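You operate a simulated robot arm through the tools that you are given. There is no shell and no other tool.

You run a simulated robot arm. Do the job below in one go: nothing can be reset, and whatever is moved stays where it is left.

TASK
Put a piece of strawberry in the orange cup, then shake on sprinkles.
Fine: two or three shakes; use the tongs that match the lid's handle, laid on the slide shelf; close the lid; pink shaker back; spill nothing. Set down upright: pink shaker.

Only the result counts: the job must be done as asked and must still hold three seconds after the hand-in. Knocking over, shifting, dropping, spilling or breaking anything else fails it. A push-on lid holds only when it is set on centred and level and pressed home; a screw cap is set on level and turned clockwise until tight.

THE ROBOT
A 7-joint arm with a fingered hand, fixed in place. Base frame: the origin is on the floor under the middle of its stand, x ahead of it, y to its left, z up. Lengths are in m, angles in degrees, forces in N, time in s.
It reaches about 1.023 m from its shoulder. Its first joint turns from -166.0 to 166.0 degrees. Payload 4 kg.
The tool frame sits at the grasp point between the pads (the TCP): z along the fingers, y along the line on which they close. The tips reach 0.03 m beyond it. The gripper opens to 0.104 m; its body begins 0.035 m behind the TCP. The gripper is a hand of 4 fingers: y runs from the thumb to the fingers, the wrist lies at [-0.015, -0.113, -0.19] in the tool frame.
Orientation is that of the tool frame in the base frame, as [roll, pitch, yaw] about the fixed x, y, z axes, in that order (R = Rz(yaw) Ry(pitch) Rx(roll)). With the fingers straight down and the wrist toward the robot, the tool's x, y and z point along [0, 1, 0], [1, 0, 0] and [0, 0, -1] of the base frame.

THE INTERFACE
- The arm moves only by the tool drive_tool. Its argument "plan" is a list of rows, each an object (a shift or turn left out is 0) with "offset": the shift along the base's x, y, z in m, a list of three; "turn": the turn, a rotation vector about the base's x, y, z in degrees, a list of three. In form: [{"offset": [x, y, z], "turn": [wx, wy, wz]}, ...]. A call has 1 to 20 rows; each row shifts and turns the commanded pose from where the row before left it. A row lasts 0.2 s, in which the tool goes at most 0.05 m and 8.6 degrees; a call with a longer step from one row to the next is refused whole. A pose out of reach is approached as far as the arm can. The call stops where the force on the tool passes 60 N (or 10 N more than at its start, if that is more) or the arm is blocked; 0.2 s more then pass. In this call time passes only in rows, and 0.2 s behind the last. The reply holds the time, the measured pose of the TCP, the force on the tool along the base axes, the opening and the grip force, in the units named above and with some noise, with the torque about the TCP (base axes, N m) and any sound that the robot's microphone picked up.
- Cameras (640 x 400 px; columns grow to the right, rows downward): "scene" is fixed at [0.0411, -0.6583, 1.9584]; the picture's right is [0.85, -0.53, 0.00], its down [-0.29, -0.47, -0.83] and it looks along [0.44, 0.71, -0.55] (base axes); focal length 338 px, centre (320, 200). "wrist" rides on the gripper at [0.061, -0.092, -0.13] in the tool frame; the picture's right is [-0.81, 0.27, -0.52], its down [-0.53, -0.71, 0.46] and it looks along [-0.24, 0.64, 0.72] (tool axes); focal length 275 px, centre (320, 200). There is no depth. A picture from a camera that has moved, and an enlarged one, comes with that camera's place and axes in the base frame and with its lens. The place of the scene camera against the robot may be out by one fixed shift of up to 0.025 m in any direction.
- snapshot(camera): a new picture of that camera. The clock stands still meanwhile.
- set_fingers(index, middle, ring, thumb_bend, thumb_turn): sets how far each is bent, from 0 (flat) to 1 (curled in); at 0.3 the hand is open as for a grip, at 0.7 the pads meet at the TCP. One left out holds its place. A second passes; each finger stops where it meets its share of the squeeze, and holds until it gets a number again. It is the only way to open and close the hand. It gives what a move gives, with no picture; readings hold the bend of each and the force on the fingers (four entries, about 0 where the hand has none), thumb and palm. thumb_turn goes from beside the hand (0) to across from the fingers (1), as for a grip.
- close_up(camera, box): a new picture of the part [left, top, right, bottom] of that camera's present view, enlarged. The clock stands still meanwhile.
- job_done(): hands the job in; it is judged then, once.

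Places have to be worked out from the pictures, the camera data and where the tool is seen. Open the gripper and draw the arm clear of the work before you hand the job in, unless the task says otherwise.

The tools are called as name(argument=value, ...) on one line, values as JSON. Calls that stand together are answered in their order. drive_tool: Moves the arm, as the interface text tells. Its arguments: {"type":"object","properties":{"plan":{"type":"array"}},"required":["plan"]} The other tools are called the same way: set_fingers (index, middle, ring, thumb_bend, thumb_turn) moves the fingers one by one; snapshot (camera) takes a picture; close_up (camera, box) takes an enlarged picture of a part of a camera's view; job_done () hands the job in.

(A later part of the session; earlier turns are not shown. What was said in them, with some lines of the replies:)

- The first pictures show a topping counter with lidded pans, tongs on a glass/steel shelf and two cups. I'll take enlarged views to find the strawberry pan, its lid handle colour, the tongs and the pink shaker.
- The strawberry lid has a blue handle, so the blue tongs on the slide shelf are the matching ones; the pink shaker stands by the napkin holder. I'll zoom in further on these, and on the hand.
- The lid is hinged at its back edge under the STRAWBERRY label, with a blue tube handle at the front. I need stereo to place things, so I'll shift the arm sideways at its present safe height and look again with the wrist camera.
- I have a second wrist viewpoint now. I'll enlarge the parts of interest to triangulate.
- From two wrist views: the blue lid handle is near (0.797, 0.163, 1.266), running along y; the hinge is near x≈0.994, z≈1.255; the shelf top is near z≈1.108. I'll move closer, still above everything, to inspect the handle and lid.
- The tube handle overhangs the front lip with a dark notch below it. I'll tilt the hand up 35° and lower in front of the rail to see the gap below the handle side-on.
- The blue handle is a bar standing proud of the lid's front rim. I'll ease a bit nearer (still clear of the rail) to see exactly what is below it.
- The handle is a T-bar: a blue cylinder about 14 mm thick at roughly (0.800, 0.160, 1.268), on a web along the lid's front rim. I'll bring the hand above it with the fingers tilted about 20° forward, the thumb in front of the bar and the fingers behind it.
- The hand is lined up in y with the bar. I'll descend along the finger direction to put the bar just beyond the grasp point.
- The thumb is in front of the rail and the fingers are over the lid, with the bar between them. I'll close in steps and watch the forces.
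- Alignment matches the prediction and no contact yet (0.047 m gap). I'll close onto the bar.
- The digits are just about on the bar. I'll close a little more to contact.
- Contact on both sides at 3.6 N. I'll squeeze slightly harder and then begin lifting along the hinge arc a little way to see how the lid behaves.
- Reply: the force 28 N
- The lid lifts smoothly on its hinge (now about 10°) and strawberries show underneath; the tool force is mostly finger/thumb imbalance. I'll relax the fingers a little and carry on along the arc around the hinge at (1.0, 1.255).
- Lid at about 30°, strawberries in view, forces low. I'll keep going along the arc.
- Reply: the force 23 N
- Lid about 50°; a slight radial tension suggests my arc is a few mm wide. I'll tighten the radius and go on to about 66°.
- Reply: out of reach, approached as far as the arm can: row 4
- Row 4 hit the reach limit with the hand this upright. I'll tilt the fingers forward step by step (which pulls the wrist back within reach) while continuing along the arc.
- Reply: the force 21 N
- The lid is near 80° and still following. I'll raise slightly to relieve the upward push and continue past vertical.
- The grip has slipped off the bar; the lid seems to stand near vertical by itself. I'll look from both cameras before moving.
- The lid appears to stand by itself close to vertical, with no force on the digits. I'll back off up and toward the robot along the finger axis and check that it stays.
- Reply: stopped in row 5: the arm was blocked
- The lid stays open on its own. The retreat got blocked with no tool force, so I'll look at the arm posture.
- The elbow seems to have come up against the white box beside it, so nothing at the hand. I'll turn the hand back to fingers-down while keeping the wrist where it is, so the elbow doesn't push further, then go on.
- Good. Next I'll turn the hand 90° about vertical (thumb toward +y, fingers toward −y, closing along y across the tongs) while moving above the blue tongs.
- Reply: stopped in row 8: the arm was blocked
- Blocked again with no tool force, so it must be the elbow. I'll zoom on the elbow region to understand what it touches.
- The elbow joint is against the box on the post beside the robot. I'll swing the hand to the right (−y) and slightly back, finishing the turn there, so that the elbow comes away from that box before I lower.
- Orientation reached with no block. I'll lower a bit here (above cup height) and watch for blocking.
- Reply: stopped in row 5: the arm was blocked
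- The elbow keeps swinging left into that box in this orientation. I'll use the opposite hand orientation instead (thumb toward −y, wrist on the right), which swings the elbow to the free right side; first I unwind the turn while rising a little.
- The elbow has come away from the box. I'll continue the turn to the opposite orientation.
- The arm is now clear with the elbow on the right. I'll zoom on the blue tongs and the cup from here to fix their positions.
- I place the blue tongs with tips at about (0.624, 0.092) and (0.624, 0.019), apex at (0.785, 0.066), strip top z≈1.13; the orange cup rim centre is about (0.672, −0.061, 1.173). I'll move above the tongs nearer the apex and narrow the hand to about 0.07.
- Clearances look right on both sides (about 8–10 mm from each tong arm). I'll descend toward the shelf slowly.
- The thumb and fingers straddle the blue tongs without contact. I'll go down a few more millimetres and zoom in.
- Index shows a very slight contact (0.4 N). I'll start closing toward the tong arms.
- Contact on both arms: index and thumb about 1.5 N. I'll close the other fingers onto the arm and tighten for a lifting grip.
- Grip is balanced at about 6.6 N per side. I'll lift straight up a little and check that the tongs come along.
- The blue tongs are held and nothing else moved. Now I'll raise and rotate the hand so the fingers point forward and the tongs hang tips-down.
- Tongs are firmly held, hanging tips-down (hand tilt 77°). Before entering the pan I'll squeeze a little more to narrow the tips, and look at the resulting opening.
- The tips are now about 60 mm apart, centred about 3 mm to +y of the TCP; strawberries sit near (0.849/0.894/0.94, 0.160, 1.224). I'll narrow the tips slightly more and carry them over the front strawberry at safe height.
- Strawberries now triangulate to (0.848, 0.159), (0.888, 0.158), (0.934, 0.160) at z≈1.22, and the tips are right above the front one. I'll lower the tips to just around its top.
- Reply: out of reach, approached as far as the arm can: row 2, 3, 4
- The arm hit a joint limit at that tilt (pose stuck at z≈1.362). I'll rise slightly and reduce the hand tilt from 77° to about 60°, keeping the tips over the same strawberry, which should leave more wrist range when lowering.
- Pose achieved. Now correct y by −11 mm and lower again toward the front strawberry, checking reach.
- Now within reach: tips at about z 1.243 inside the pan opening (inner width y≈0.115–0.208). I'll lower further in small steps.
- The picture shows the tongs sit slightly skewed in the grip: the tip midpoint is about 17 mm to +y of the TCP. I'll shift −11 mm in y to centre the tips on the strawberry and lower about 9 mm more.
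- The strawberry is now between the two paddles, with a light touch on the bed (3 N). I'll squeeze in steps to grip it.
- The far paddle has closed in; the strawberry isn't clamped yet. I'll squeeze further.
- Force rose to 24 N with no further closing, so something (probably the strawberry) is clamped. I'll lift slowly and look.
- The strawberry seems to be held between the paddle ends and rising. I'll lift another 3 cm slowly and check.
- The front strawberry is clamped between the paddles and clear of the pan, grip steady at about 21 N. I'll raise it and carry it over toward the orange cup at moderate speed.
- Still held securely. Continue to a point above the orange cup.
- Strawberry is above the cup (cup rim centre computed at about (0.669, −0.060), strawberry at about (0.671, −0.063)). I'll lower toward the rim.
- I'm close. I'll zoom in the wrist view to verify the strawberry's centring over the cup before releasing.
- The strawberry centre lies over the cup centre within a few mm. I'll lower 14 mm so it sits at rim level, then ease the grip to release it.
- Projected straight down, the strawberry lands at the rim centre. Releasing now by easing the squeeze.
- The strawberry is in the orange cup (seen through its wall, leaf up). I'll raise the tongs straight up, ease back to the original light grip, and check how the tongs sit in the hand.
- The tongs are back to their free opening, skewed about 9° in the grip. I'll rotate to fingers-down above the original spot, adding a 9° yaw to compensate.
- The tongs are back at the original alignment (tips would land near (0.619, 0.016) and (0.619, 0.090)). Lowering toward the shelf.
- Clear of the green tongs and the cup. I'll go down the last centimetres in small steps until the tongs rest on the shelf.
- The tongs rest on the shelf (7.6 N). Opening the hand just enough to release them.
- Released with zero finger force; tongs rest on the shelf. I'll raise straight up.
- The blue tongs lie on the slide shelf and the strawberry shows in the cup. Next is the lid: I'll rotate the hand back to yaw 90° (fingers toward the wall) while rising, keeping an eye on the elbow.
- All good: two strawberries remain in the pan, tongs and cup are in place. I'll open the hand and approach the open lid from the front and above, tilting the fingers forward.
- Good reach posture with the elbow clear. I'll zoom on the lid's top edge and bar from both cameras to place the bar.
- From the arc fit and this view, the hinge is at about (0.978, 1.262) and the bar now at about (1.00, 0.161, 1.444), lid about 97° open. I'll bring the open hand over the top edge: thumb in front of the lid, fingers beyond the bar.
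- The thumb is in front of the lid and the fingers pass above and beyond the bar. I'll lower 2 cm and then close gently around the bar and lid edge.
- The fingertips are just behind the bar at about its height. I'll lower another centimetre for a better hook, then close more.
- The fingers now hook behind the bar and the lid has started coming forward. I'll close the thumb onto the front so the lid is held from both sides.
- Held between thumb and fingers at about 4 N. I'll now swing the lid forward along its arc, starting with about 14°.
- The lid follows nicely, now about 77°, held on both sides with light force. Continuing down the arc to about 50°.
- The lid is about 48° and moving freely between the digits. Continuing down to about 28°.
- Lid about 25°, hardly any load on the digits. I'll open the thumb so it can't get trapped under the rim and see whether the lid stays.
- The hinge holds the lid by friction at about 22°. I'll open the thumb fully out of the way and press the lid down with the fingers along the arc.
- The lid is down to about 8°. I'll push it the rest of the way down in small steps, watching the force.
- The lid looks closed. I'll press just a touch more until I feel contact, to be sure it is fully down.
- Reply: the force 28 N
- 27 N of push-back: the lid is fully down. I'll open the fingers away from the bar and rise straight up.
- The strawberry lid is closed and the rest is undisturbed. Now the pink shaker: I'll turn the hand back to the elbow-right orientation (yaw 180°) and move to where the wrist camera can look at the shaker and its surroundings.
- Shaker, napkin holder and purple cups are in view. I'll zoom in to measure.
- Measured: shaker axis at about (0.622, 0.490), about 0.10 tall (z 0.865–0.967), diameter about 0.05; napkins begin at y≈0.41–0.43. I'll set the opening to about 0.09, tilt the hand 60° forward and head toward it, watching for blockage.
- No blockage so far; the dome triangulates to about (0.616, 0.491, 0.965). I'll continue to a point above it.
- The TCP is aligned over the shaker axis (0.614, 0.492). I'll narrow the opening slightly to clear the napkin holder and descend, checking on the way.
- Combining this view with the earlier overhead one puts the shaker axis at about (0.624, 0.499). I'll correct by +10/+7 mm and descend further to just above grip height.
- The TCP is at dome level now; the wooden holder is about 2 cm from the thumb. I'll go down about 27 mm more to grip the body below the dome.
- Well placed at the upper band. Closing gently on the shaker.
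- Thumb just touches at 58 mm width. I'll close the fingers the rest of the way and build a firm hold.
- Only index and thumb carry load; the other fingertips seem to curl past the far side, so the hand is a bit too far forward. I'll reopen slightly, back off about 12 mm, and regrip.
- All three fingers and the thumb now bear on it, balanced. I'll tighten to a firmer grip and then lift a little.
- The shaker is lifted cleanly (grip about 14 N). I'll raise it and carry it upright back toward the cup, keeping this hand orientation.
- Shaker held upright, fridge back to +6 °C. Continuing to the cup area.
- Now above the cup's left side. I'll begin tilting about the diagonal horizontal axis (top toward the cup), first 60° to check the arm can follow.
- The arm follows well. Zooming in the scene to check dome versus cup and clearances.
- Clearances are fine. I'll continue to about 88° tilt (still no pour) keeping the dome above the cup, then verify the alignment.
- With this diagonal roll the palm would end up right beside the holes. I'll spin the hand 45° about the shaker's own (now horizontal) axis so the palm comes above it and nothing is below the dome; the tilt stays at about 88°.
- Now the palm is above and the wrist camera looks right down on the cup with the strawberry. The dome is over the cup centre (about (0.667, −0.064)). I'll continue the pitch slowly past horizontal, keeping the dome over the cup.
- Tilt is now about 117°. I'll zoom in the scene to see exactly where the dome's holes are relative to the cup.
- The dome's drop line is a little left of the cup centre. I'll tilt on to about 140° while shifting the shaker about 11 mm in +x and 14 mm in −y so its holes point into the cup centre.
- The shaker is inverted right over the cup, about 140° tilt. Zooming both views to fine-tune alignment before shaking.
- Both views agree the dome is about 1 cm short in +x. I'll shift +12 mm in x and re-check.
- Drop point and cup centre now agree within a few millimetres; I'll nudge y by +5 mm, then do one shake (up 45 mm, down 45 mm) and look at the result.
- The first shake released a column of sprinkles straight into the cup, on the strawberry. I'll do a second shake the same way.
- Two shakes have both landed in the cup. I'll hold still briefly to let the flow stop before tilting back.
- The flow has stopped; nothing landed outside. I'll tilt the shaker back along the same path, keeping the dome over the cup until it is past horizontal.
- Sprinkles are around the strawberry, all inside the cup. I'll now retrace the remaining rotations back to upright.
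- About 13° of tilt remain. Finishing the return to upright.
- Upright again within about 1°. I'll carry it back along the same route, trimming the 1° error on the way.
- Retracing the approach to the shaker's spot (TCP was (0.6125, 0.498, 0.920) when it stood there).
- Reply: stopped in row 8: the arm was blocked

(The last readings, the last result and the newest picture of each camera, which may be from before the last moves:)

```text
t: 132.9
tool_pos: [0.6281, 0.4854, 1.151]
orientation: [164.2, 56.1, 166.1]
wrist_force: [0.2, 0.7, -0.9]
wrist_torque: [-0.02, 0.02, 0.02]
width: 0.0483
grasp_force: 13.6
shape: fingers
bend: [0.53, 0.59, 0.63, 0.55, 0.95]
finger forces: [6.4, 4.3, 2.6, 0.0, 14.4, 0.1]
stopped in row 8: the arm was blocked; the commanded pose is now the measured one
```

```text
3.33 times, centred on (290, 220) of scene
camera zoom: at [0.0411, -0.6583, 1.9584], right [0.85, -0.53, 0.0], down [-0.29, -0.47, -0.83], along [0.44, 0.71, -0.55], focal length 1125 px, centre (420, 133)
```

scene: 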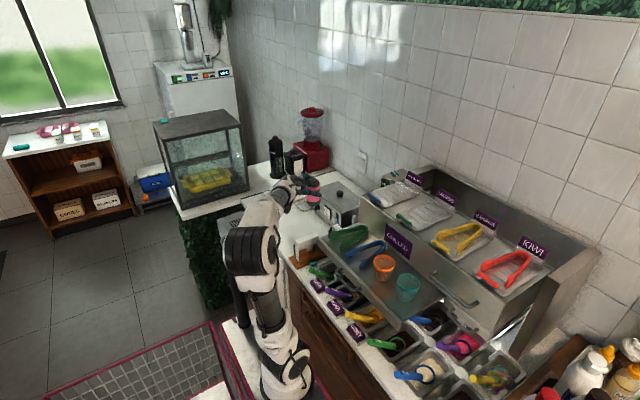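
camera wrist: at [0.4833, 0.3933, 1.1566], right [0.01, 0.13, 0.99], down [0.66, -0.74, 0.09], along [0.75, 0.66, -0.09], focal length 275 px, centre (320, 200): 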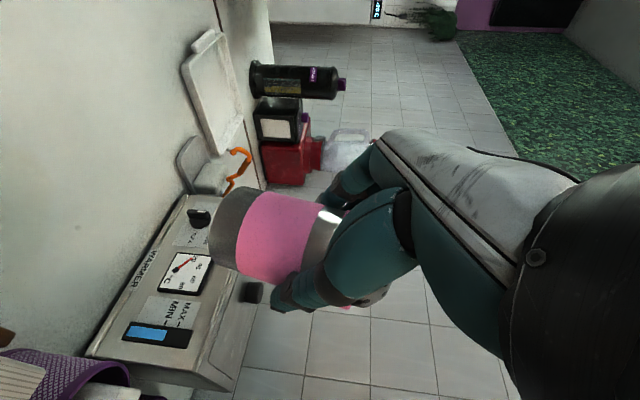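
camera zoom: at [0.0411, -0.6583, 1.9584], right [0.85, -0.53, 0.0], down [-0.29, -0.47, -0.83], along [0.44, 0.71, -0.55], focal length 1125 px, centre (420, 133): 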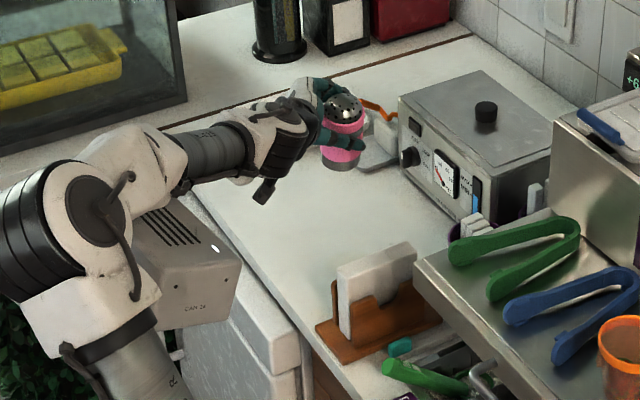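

The elbow folded the other way this time and met the camera post. I'll back out along the route, straighten the hand, and re-enter from the higher position used in the first approach so the elbow stays in front.

drive_tool(plan=[{"offset": [-0.003, -0.01, 0.02], "turn": [-2.2, -0.8, 0.2]}, {"offset": [-0.004, -0.02, 0.03], "turn": [-2.2, -0.8, 0.2]}, {"offset": [-0.004, -0.03, 0.03], "turn": [-2.2, -0.8, 0.2]}, {"offset": [-0.003, -0.03, 0.03], "turn": [-2.1, -0.8, 0.1]}, {"offset": [-0.002, -0.03, 0.02]}, {"offset": [0, -0.03, 0.01]}, {"offset": [0, -0.02, 0]}])

snapshot(camera="scene")

```text
t: 134.5
tool_pos: [0.6088, 0.3155, 1.2852]
orientation: [-179.1, 60.1, -178.8]
wrist_force: [-0.5, 0.1, -1.7]
wrist_torque: [0.01, 0.03, -0.01]
width: 0.0484
grasp_force: 13.9
shape: fingers
bend: [0.53, 0.59, 0.63, 0.55, 0.95]
finger forces: [6.5, 4.0, 2.6, 0.0, 14.4, 0.0]
```

```text
taken
```

scene: 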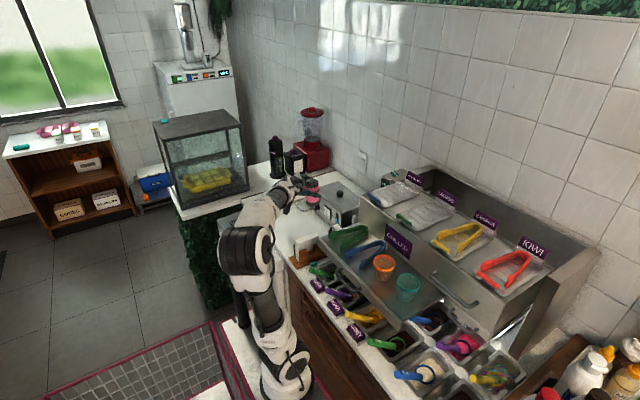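

Back at the waypoint. I'll go up to the earlier fingers-down posture near (0.575, 0.19, 1.398); this tilts the shaker about 60°, well short of pouring.

drive_tool(plan=[{"offset": [-0.003, -0.012, 0.014], "turn": [0, 7.5, 0]}, {"offset": [-0.004, -0.016, 0.014], "turn": [0, 7.5, 0]}, {"offset": [-0.004, -0.016, 0.014], "turn": [0, 7.5, 0]}, {"offset": [-0.004, -0.016, 0.014], "turn": [0, 7.5, 0]}, {"offset": [-0.004, -0.016, 0.014], "turn": [0, 7.5, 0]}, {"offset": [-0.004, -0.016, 0.014], "turn": [0, 7.5, 0]}, {"offset": [-0.004, -0.016, 0.014], "turn": [0, 7.5, 0]}, {"offset": [-0.004, -0.016, 0.014], "turn": [0, 7.5, 0]}])

snapshot(camera="scene")

```text
t: 136.3
tool_pos: [0.5764, 0.1942, 1.4]
orientation: [179.7, 0.0, -179.5]
wrist_force: [-1.3, 0.0, -2.3]
wrist_torque: [-0.01, -0.04, -0.02]
width: 0.0484
grasp_force: 14.2
shape: fingers
bend: [0.52, 0.59, 0.63, 0.55, 0.95]
finger forces: [6.6, 4.3, 2.5, 0.0, 14.2, 0.1]
```

```text
taken
```

scene: 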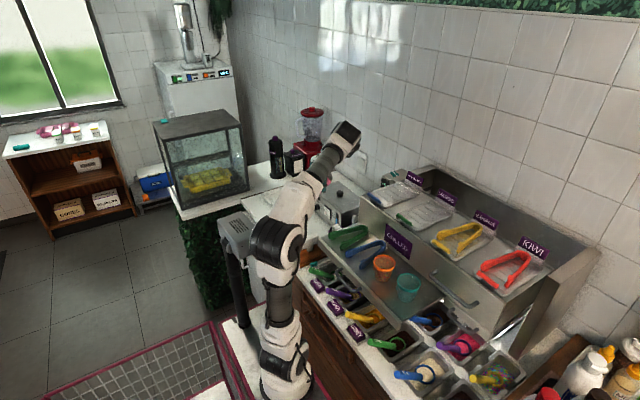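

The elbow is back where it was before the first approach. I'll repeat the exact approach that worked.

drive_tool(plan=[{"offset": [0.003, 0.02, 0], "turn": [0, -7.5, 0]}, {"offset": [0.003, 0.03, -0.01], "turn": [0, -7.5, 0]}, {"offset": [0.003, 0.03, -0.015], "turn": [0, -7.5, 0]}, {"offset": [0.003, 0.03, -0.015], "turn": [0, -7.5, 0]}, {"offset": [0.003, 0.03, -0.02], "turn": [0, -7.5, 0]}, {"offset": [0.003, 0.03, -0.02], "turn": [0, -7.5, 0]}, {"offset": [0.003, 0.03, -0.02], "turn": [0, -7.5, 0]}, {"offset": [0.003, 0.03, -0.02], "turn": [0, -7.5, 0]}])

snapshot(camera="scene")

```text
t: 138.1
tool_pos: [0.601, 0.424, 1.2779]
orientation: [-179.6, 60.1, -179.1]
wrist_force: [-0.9, -0.9, -1.3]
wrist_torque: [0.02, 0.02, 0.0]
width: 0.0482
grasp_force: 13.2
shape: fingers
bend: [0.52, 0.59, 0.64, 0.55, 0.95]
finger forces: [6.3, 4.3, 2.7, 0.1, 13.8, 0.0]
```

```text
taken
```

scene: 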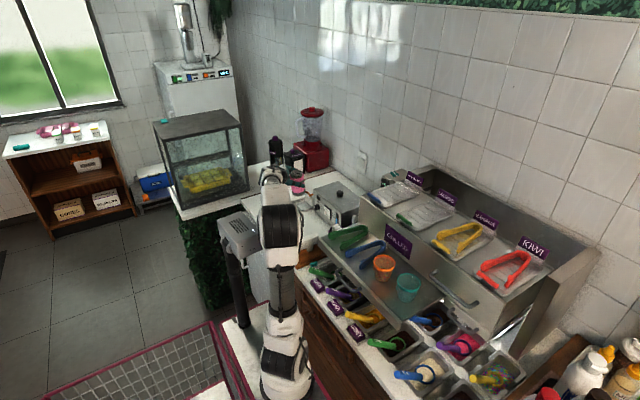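

Same good posture as the first time. Continuing to above the shaker's spot.

drive_tool(plan=[{"offset": [0.002, 0.018, -0.025]}, {"offset": [0.003, 0.019, -0.03]}, {"offset": [0.003, 0.019, -0.03]}, {"offset": [0.003, 0.018, -0.03]}, {"offset": [0, 0, -0.03]}, {"offset": [0, 0, -0.03]}, {"offset": [0, 0, -0.03]}])

snapshot(camera="wrist")

snapshot(camera="scene")

```text
t: 139.7
tool_pos: [0.6105, 0.4985, 1.0731]
orientation: [-179.5, 60.2, -179.0]
wrist_force: [0.2, -0.8, -1.1]
wrist_torque: [0.01, -0.01, 0.04]
width: 0.0482
grasp_force: 13.9
shape: fingers
bend: [0.52, 0.59, 0.64, 0.55, 0.95]
finger forces: [6.4, 4.2, 2.6, 0.0, 13.8, 0.1]
```

```text
taken
camera wrist: at [0.4675, 0.4053, 1.0862], right [-0.05, 0.28, 0.96], down [0.67, -0.71, 0.24], along [0.74, 0.65, -0.15], focal length 275 px, centre (320, 200)
```

wrist: 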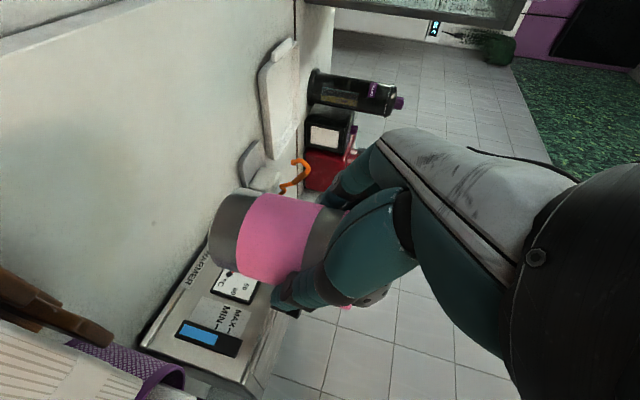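

```text
taken
```

scene: 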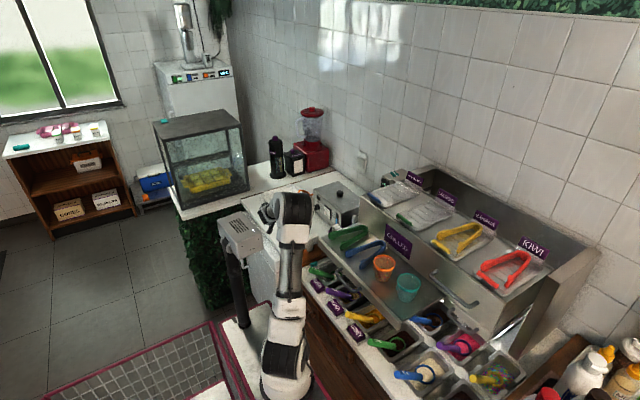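

Directly above its spot. Lowering toward the counter.

drive_tool(plan=[{"offset": [0.001, 0, -0.03], "turn": [0.3, 0.1, -0.2]}, {"offset": [0.001, 0, -0.03]}, {"offset": [0, 0, -0.03]}, {"offset": [0, 0, -0.025]}, {"offset": [0, 0, -0.013]}])

snapshot(camera="wrist")

```text
t: 140.9
tool_pos: [0.6143, 0.4974, 0.9441]
orientation: [180.0, 60.0, -179.6]
wrist_force: [0.5, 0.5, -1.6]
wrist_torque: [-0.03, 0.03, 0.0]
width: 0.0479
grasp_force: 13.5
shape: fingers
bend: [0.52, 0.59, 0.64, 0.55, 0.95]
finger forces: [6.3, 4.2, 2.5, 0.0, 13.7, 0.0]
```

```text
taken
camera wrist: at [0.4702, 0.4044, 0.9564], right [-0.05, 0.28, 0.96], down [0.67, -0.71, 0.23], along [0.75, 0.65, -0.15], focal length 275 px, centre (320, 200)
```

wrist: 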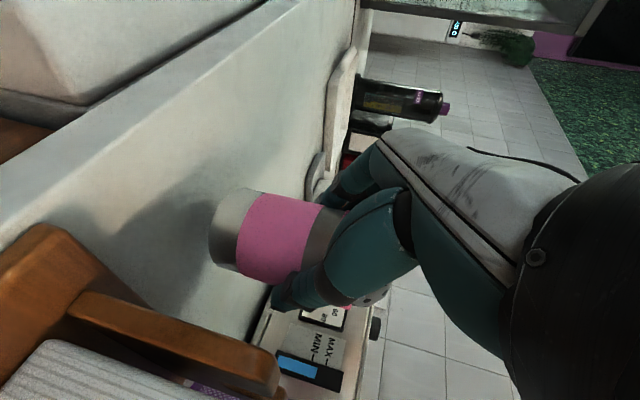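

drive_tool(plan=[{"offset": [-0.001, 0.0005, -0.008]}, {"offset": [-0.001, 0, -0.007]}, {"offset": [0, 0, -0.004]}])

```text
t: 141.7
tool_pos: [0.6132, 0.4972, 0.9254]
orientation: [-179.8, 60.1, -179.4]
wrist_force: [-0.3, -0.2, -1.4]
wrist_torque: [0.02, 0.02, 0.0]
width: 0.0482
grasp_force: 13.6
shape: fingers
bend: [0.52, 0.59, 0.64, 0.55, 0.95]
finger forces: [6.2, 4.2, 2.5, 0.0, 13.7, 0.0]
```

The force is still just the shaker's weight (no contact yet) at z 0.925. Lowering in 2 mm steps.

drive_tool(plan=[{"offset": [0, 0, -0.002]}, {"offset": [0, 0, -0.002]}])

close_up(camera="wrist", box=[160, 140, 400, 340])

```text
t: 142.3
tool_pos: [0.6133, 0.4966, 0.9218]
orientation: [-179.9, 60.0, -179.6]
wrist_force: [0.8, 0.6, 2.2]
wrist_torque: [0.04, 0.02, 0.0]
width: 0.0479
grasp_force: 14.0
shape: fingers
bend: [0.52, 0.59, 0.63, 0.55, 0.95]
finger forces: [6.4, 4.8, 3.5, 0.0, 13.8, 0.0]
```

```text
2.00 times, centred on (280, 240) of wrist
camera zoom: at [0.4696, 0.4046, 0.9352], right [-0.05, 0.28, 0.96], down [0.66, -0.71, 0.24], along [0.75, 0.65, -0.15], focal length 551 px, centre (400, 120)
```

zoom: 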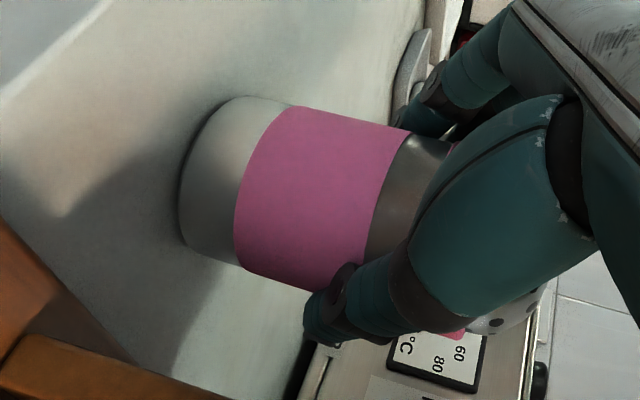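

First contact with the counter. One more small step to seat it, then release gradually.

drive_tool(plan=[{"offset": [0, 0, -0.0015]}])

set_fingers(index=0.55, middle=0.59, ring=0.61, thumb_bend=0.57)

set_fingers(index=0.5, middle=0.52, ring=0.53, thumb_bend=0.5)

close_up(camera="wrist", box=[160, 140, 400, 340])

```text
t: 142.7
tool_pos: [0.6133, 0.4979, 0.9211]
orientation: [180.0, 60.1, -179.7]
wrist_force: [1.5, 1.4, 6.1]
wrist_torque: [0.01, -0.02, 0.0]
width: 0.048
grasp_force: 15.7
shape: fingers
bend: [0.52, 0.59, 0.63, 0.55, 0.96]
finger forces: [6.5, 5.2, 5.0, 0.1, 14.1, 0.1]
```

```text
t: 143.7
tool_pos: [0.6115, 0.4961, 0.9198]
orientation: [-179.8, 60.0, -179.5]
wrist_force: [0.4, 0.5, 0.0]
wrist_torque: [0.01, 0.1, -0.01]
width: 0.0493
grasp_force: 6.6
shape: fingers
bend: [0.51, 0.57, 0.6, 0.53, 0.97]
finger forces: [3.1, 2.6, 1.6, 0.0, 5.5, 0.0]
```

```text
t: 144.7
tool_pos: [0.6119, 0.4972, 0.92]
orientation: [-179.7, 60.0, -179.4]
wrist_force: [0.5, 0.2, -0.8]
wrist_torque: [0.01, 0.01, 0.02]
width: 0.0533
grasp_force: 0.8
shape: fingers
bend: [0.5, 0.52, 0.53, 0.5, 0.97]
finger forces: [0.3, 0.0, 0.1, 0.0, 0.5, 0.0]
```

```text
2.00 times, centred on (280, 240) of wrist
camera zoom: at [0.4693, 0.4044, 0.9332], right [-0.05, 0.28, 0.96], down [0.66, -0.71, 0.24], along [0.75, 0.65, -0.15], focal length 551 px, centre (400, 120)
```

zoom: 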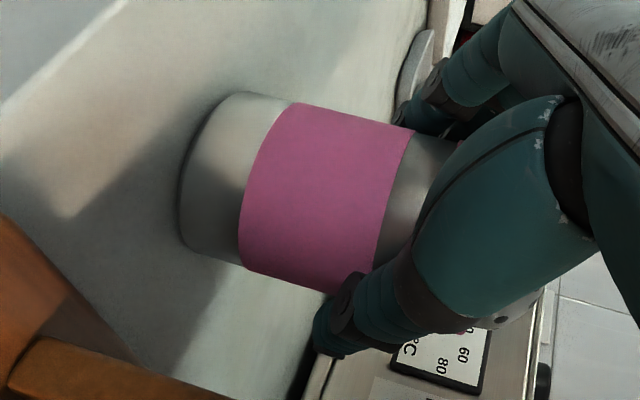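

The shaker stands upright on the counter. Opening further, then rising straight up.

set_fingers(index=0.41, middle=0.41, ring=0.41, thumb_bend=0.41)

drive_tool(plan=[{"offset": [0, 0, 0.008]}, {"offset": [0, 0, 0.015]}, {"offset": [0, 0, 0.025]}, {"offset": [0, 0, 0.03]}, {"offset": [0, 0, 0.03]}])

snapshot(camera="wrist")

```text
t: 145.7
tool_pos: [0.6138, 0.4972, 0.9204]
orientation: [-180.0, 60.1, -179.6]
wrist_force: [0.3, 0.0, 0.5]
wrist_torque: [-0.02, -0.04, 0.02]
width: 0.075
grasp_force: 0.1
shape: fingers
bend: [0.41, 0.41, 0.41, 0.41, 0.97]
finger forces: [0.0, 0.0, 0.1, 0.0, 0.1, 0.1]
```

```text
t: 146.9
tool_pos: [0.613, 0.498, 1.0288]
orientation: [-179.9, 60.0, -179.5]
wrist_force: [-0.4, -0.2, 0.2]
wrist_torque: [-0.06, 0.01, -0.01]
width: 0.0749
grasp_force: 0.0
shape: fingers
bend: [0.41, 0.41, 0.41, 0.41, 0.97]
finger forces: [0.0, 0.0, 0.1, 0.0, 0.1, 0.0]
```

```text
taken
camera wrist: at [0.469, 0.4058, 1.0414], right [-0.05, 0.28, 0.96], down [0.67, -0.71, 0.24], along [0.75, 0.65, -0.15], focal length 275 px, centre (320, 200)
```

wrist: 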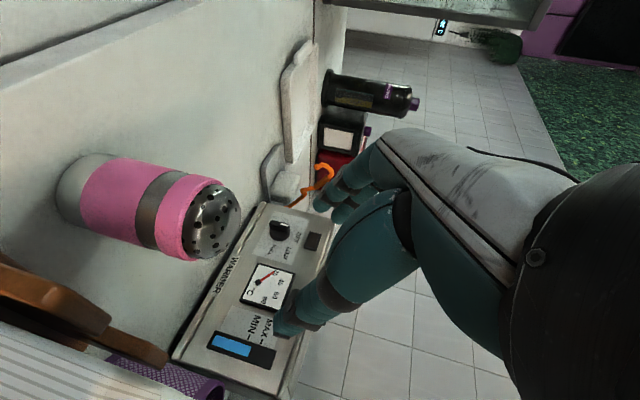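

The shaker stands upright in its place. I'll retreat by reversing the approach route.

drive_tool(plan=[{"offset": [0, 0, 0.03]}, {"offset": [0, 0, 0.03]}, {"offset": [0, 0, 0.04]}, {"offset": [-0.002, -0.018, 0.035]}, {"offset": [-0.003, -0.018, 0.035]}, {"offset": [-0.003, -0.018, 0.035]}, {"offset": [-0.003, -0.02, 0.03]}, {"offset": [-0.003, -0.03, 0.02], "turn": [0, 7.5, 0]}, {"offset": [-0.003, -0.03, 0.02], "turn": [0, 7.5, 0]}, {"offset": [-0.003, -0.03, 0.02], "turn": [0, 7.5, 0]}, {"offset": [-0.003, -0.03, 0.02], "turn": [0, 7.5, 0]}, {"offset": [-0.003, -0.03, 0.02], "turn": [0, 7.5, 0]}, {"offset": [-0.003, -0.03, 0.02], "turn": [0, 7.5, 0]}, {"offset": [-0.003, -0.03, 0.01], "turn": [0, 7.5, 0]}, {"offset": [-0.003, -0.03, 0.01], "turn": [0, 7.5, 0]}])

snapshot(camera="scene")

snapshot(camera="wrist")

```text
t: 150.1
tool_pos: [0.577, 0.1843, 1.4037]
orientation: [179.7, 0.0, -179.7]
wrist_force: [-0.2, 0.3, 0.0]
wrist_torque: [-0.02, -0.01, 0.02]
width: 0.075
grasp_force: 0.2
shape: fingers
bend: [0.41, 0.41, 0.41, 0.41, 0.97]
finger forces: [0.0, 0.0, 0.1, 0.1, 0.0, 0.1]
```

```text
taken
```

scene: 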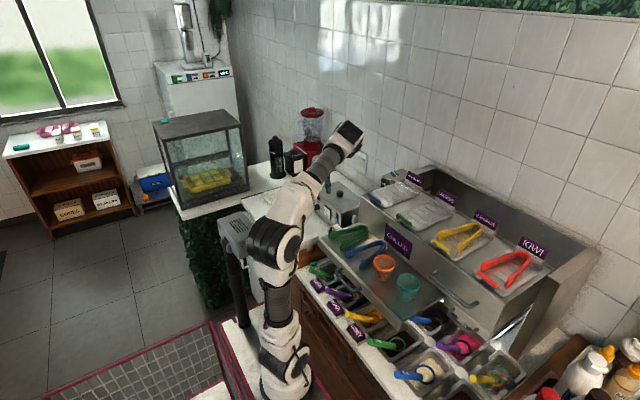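

```text
taken
camera wrist: at [0.5154, 0.0911, 1.5343], right [0.81, 0.28, 0.52], down [0.54, -0.71, -0.46], along [0.24, 0.65, -0.72], focal length 275 px, centre (320, 200)
```

wrist: 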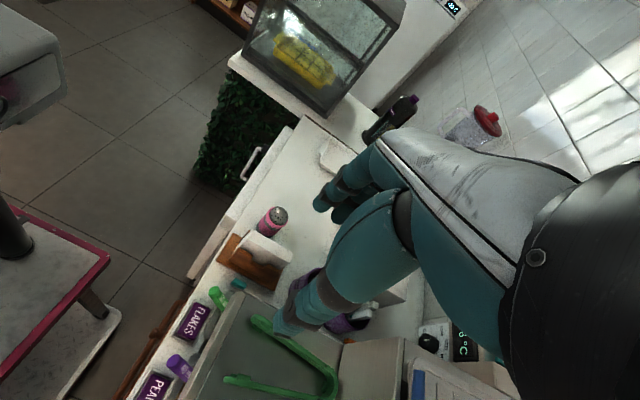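

Arm is clear of the shaker. I'll compare the shaker's position with the original and inspect the cup, tongs, lid for the final check.

close_up(camera="wrist", box=[210, 180, 330, 300])

close_up(camera="scene", box=[340, 160, 480, 310])

close_up(camera="scene", box=[360, 240, 430, 310])

```text
3.33 times, centred on (270, 240) of wrist
camera zoom: at [0.5154, 0.0911, 1.5343], right [0.81, 0.28, 0.52], down [0.54, -0.71, -0.46], along [0.24, 0.65, -0.72], focal length 918 px, centre (487, 67)
```

zoom: 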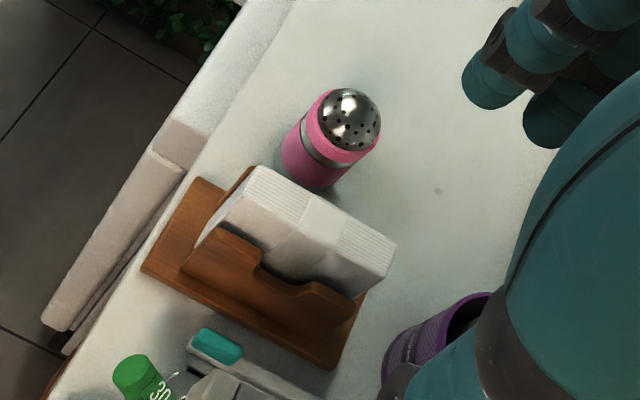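

```text
2.67 times, centred on (410, 235) of scene
camera zoom: at [0.0411, -0.6583, 1.9584], right [0.85, -0.53, 0.0], down [-0.29, -0.47, -0.83], along [0.44, 0.71, -0.55], focal length 900 px, centre (80, 107)
```

zoom: 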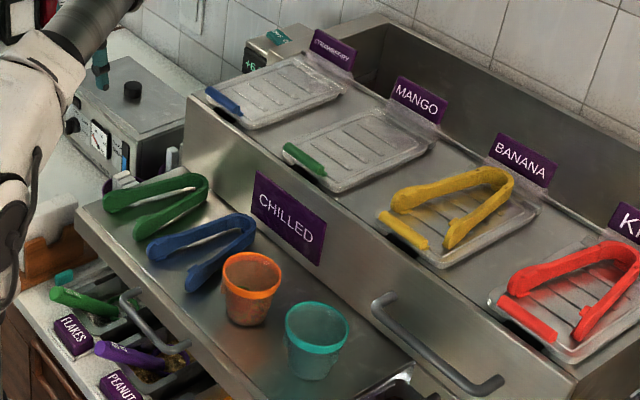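

```text
5.71 times, centred on (395, 275) of scene
camera zoom: at [0.0411, -0.6583, 1.9584], right [0.85, -0.53, 0.0], down [-0.29, -0.47, -0.83], along [0.44, 0.71, -0.55], focal length 1929 px, centre (-109, -229)
```

zoom: 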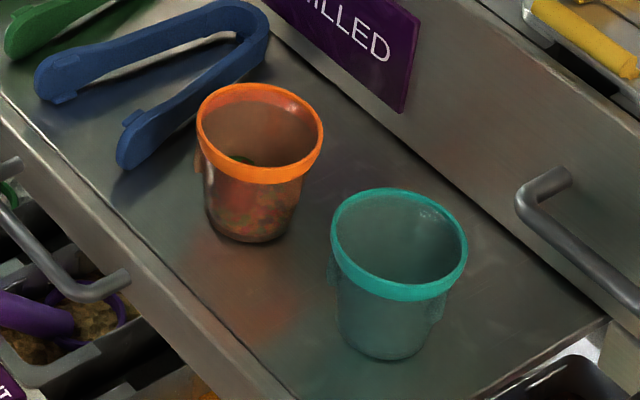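

Everything checks out: shaker back in its exact spot relative to the napkins, lid closed (+6 °C), blue tongs on the shelf, cup with strawberry and sprinkles, no spill. I'll open the hand and draw the arm clear.

set_fingers(index=0.3, middle=0.3, ring=0.3, thumb_bend=0.3)

drive_tool(plan=[{"offset": [-0.01, -0.02, 0.02]}, {"offset": [-0.012, -0.03, 0.02]}, {"offset": [-0.012, -0.03, 0.02]}, {"offset": [-0.012, -0.03, 0.02]}, {"offset": [-0.012, -0.03, 0.02]}, {"offset": [-0.012, -0.03, 0.02]}])

snapshot(camera="scene")

snapshot(camera="wrist")

```text
t: 151.1
tool_pos: [0.5773, 0.1834, 1.404]
orientation: [179.7, 0.1, -179.8]
wrist_force: [0.5, 0.1, -0.3]
wrist_torque: [0.01, 0.0, 0.01]
width: 0.1024
grasp_force: 0.1
shape: fingers
bend: [0.3, 0.3, 0.3, 0.3, 0.97]
finger forces: [0.1, 0.0, 0.0, 0.0, 0.0, 0.0]
```

```text
t: 152.5
tool_pos: [0.5071, 0.013, 1.5226]
orientation: [179.8, 0.0, -179.7]
wrist_force: [0.6, 0.8, 0.1]
wrist_torque: [-0.02, 0.0, 0.04]
width: 0.1026
grasp_force: 0.0
shape: fingers
bend: [0.3, 0.3, 0.3, 0.3, 0.97]
finger forces: [0.0, 0.0, 0.1, 0.1, 0.0, 0.0]
```

```text
taken
```

scene: 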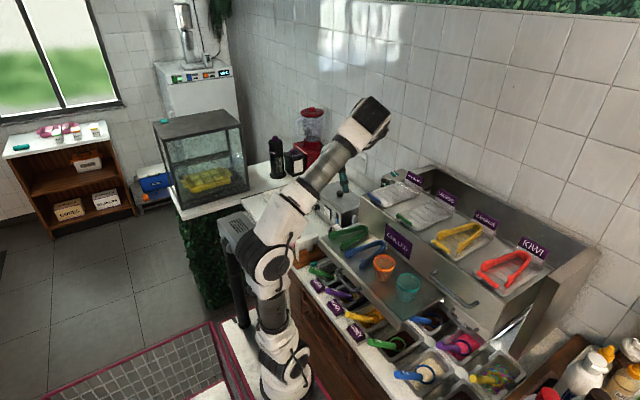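

```text
taken
camera wrist: at [0.4455, -0.0797, 1.6545], right [0.81, 0.28, 0.52], down [0.54, -0.71, -0.46], along [0.24, 0.65, -0.72], focal length 275 px, centre (320, 200)
```

wrist: 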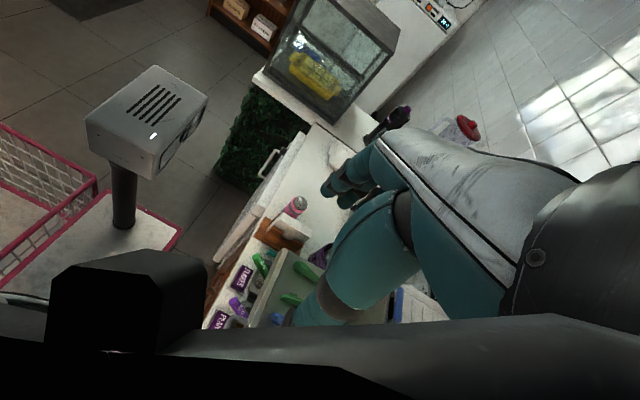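

The arm is clear with the hand open. One last close look at the strawberry lid and the tongs before handing in.

close_up(camera="scene", box=[360, 165, 440, 215])

close_up(camera="scene", box=[270, 210, 430, 310])

```text
8.00 times, centred on (400, 190) of scene
camera zoom: at [0.0411, -0.6583, 1.9584], right [0.85, -0.53, 0.0], down [-0.29, -0.47, -0.83], along [0.44, 0.71, -0.55], focal length 2700 px, centre (-320, 280)
```

zoom: 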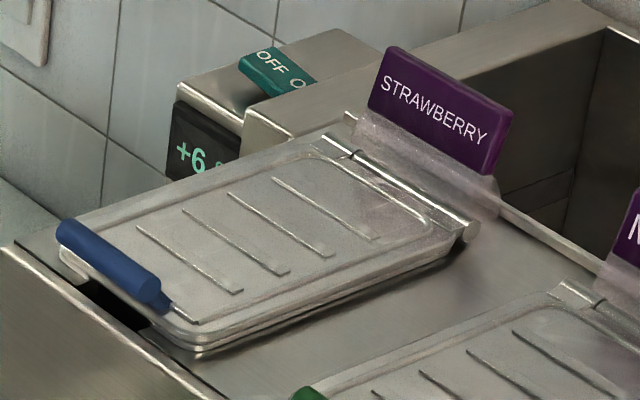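

```text
4.00 times, centred on (350, 260) of scene
camera zoom: at [0.0411, -0.6583, 1.9584], right [0.85, -0.53, 0.0], down [-0.29, -0.47, -0.83], along [0.44, 0.71, -0.55], focal length 1350 px, centre (200, -40)
```

zoom: 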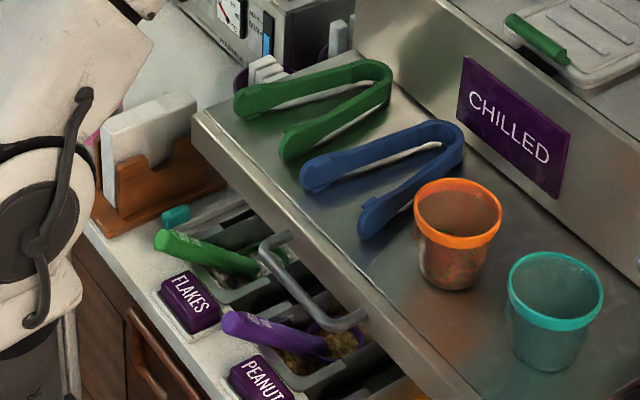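

The lid is shut exactly as at the start, and the blue tongs lie on the slide shelf. The cup holds the strawberry and sprinkles, the shaker is back upright in its place, and nothing else has moved or spilled. Handing in.

job_done()

```text
The job is handed in.
```

I handed the job in with every step done as asked; the judge's result has not come back.

- **Strawberry:** One piece went from the strawberry pan into the orange cup, using the blue tongs, which match the blue handle on that lid.
- **Tongs:** The blue tongs are back on the slide shelf, close to where they started.
- **Lid:** The strawberry lid is pressed fully down, and the fridge display is back to +6 °C after rising to +8 °C while it was open.
- **Sprinkles:** I gave two shakes over the cup. A stream of sprinkles fell straight into it after each one, and none landed outside.
- **Shaker:** The pink shaker is upright in its original spot by the napkin holder.
- **Arm:** The hand is open and the arm is clear of the work.

The elbow pressed against the camera post (CAM 2A) a few times while I was moving. The post and its box look unmoved in the pictures.
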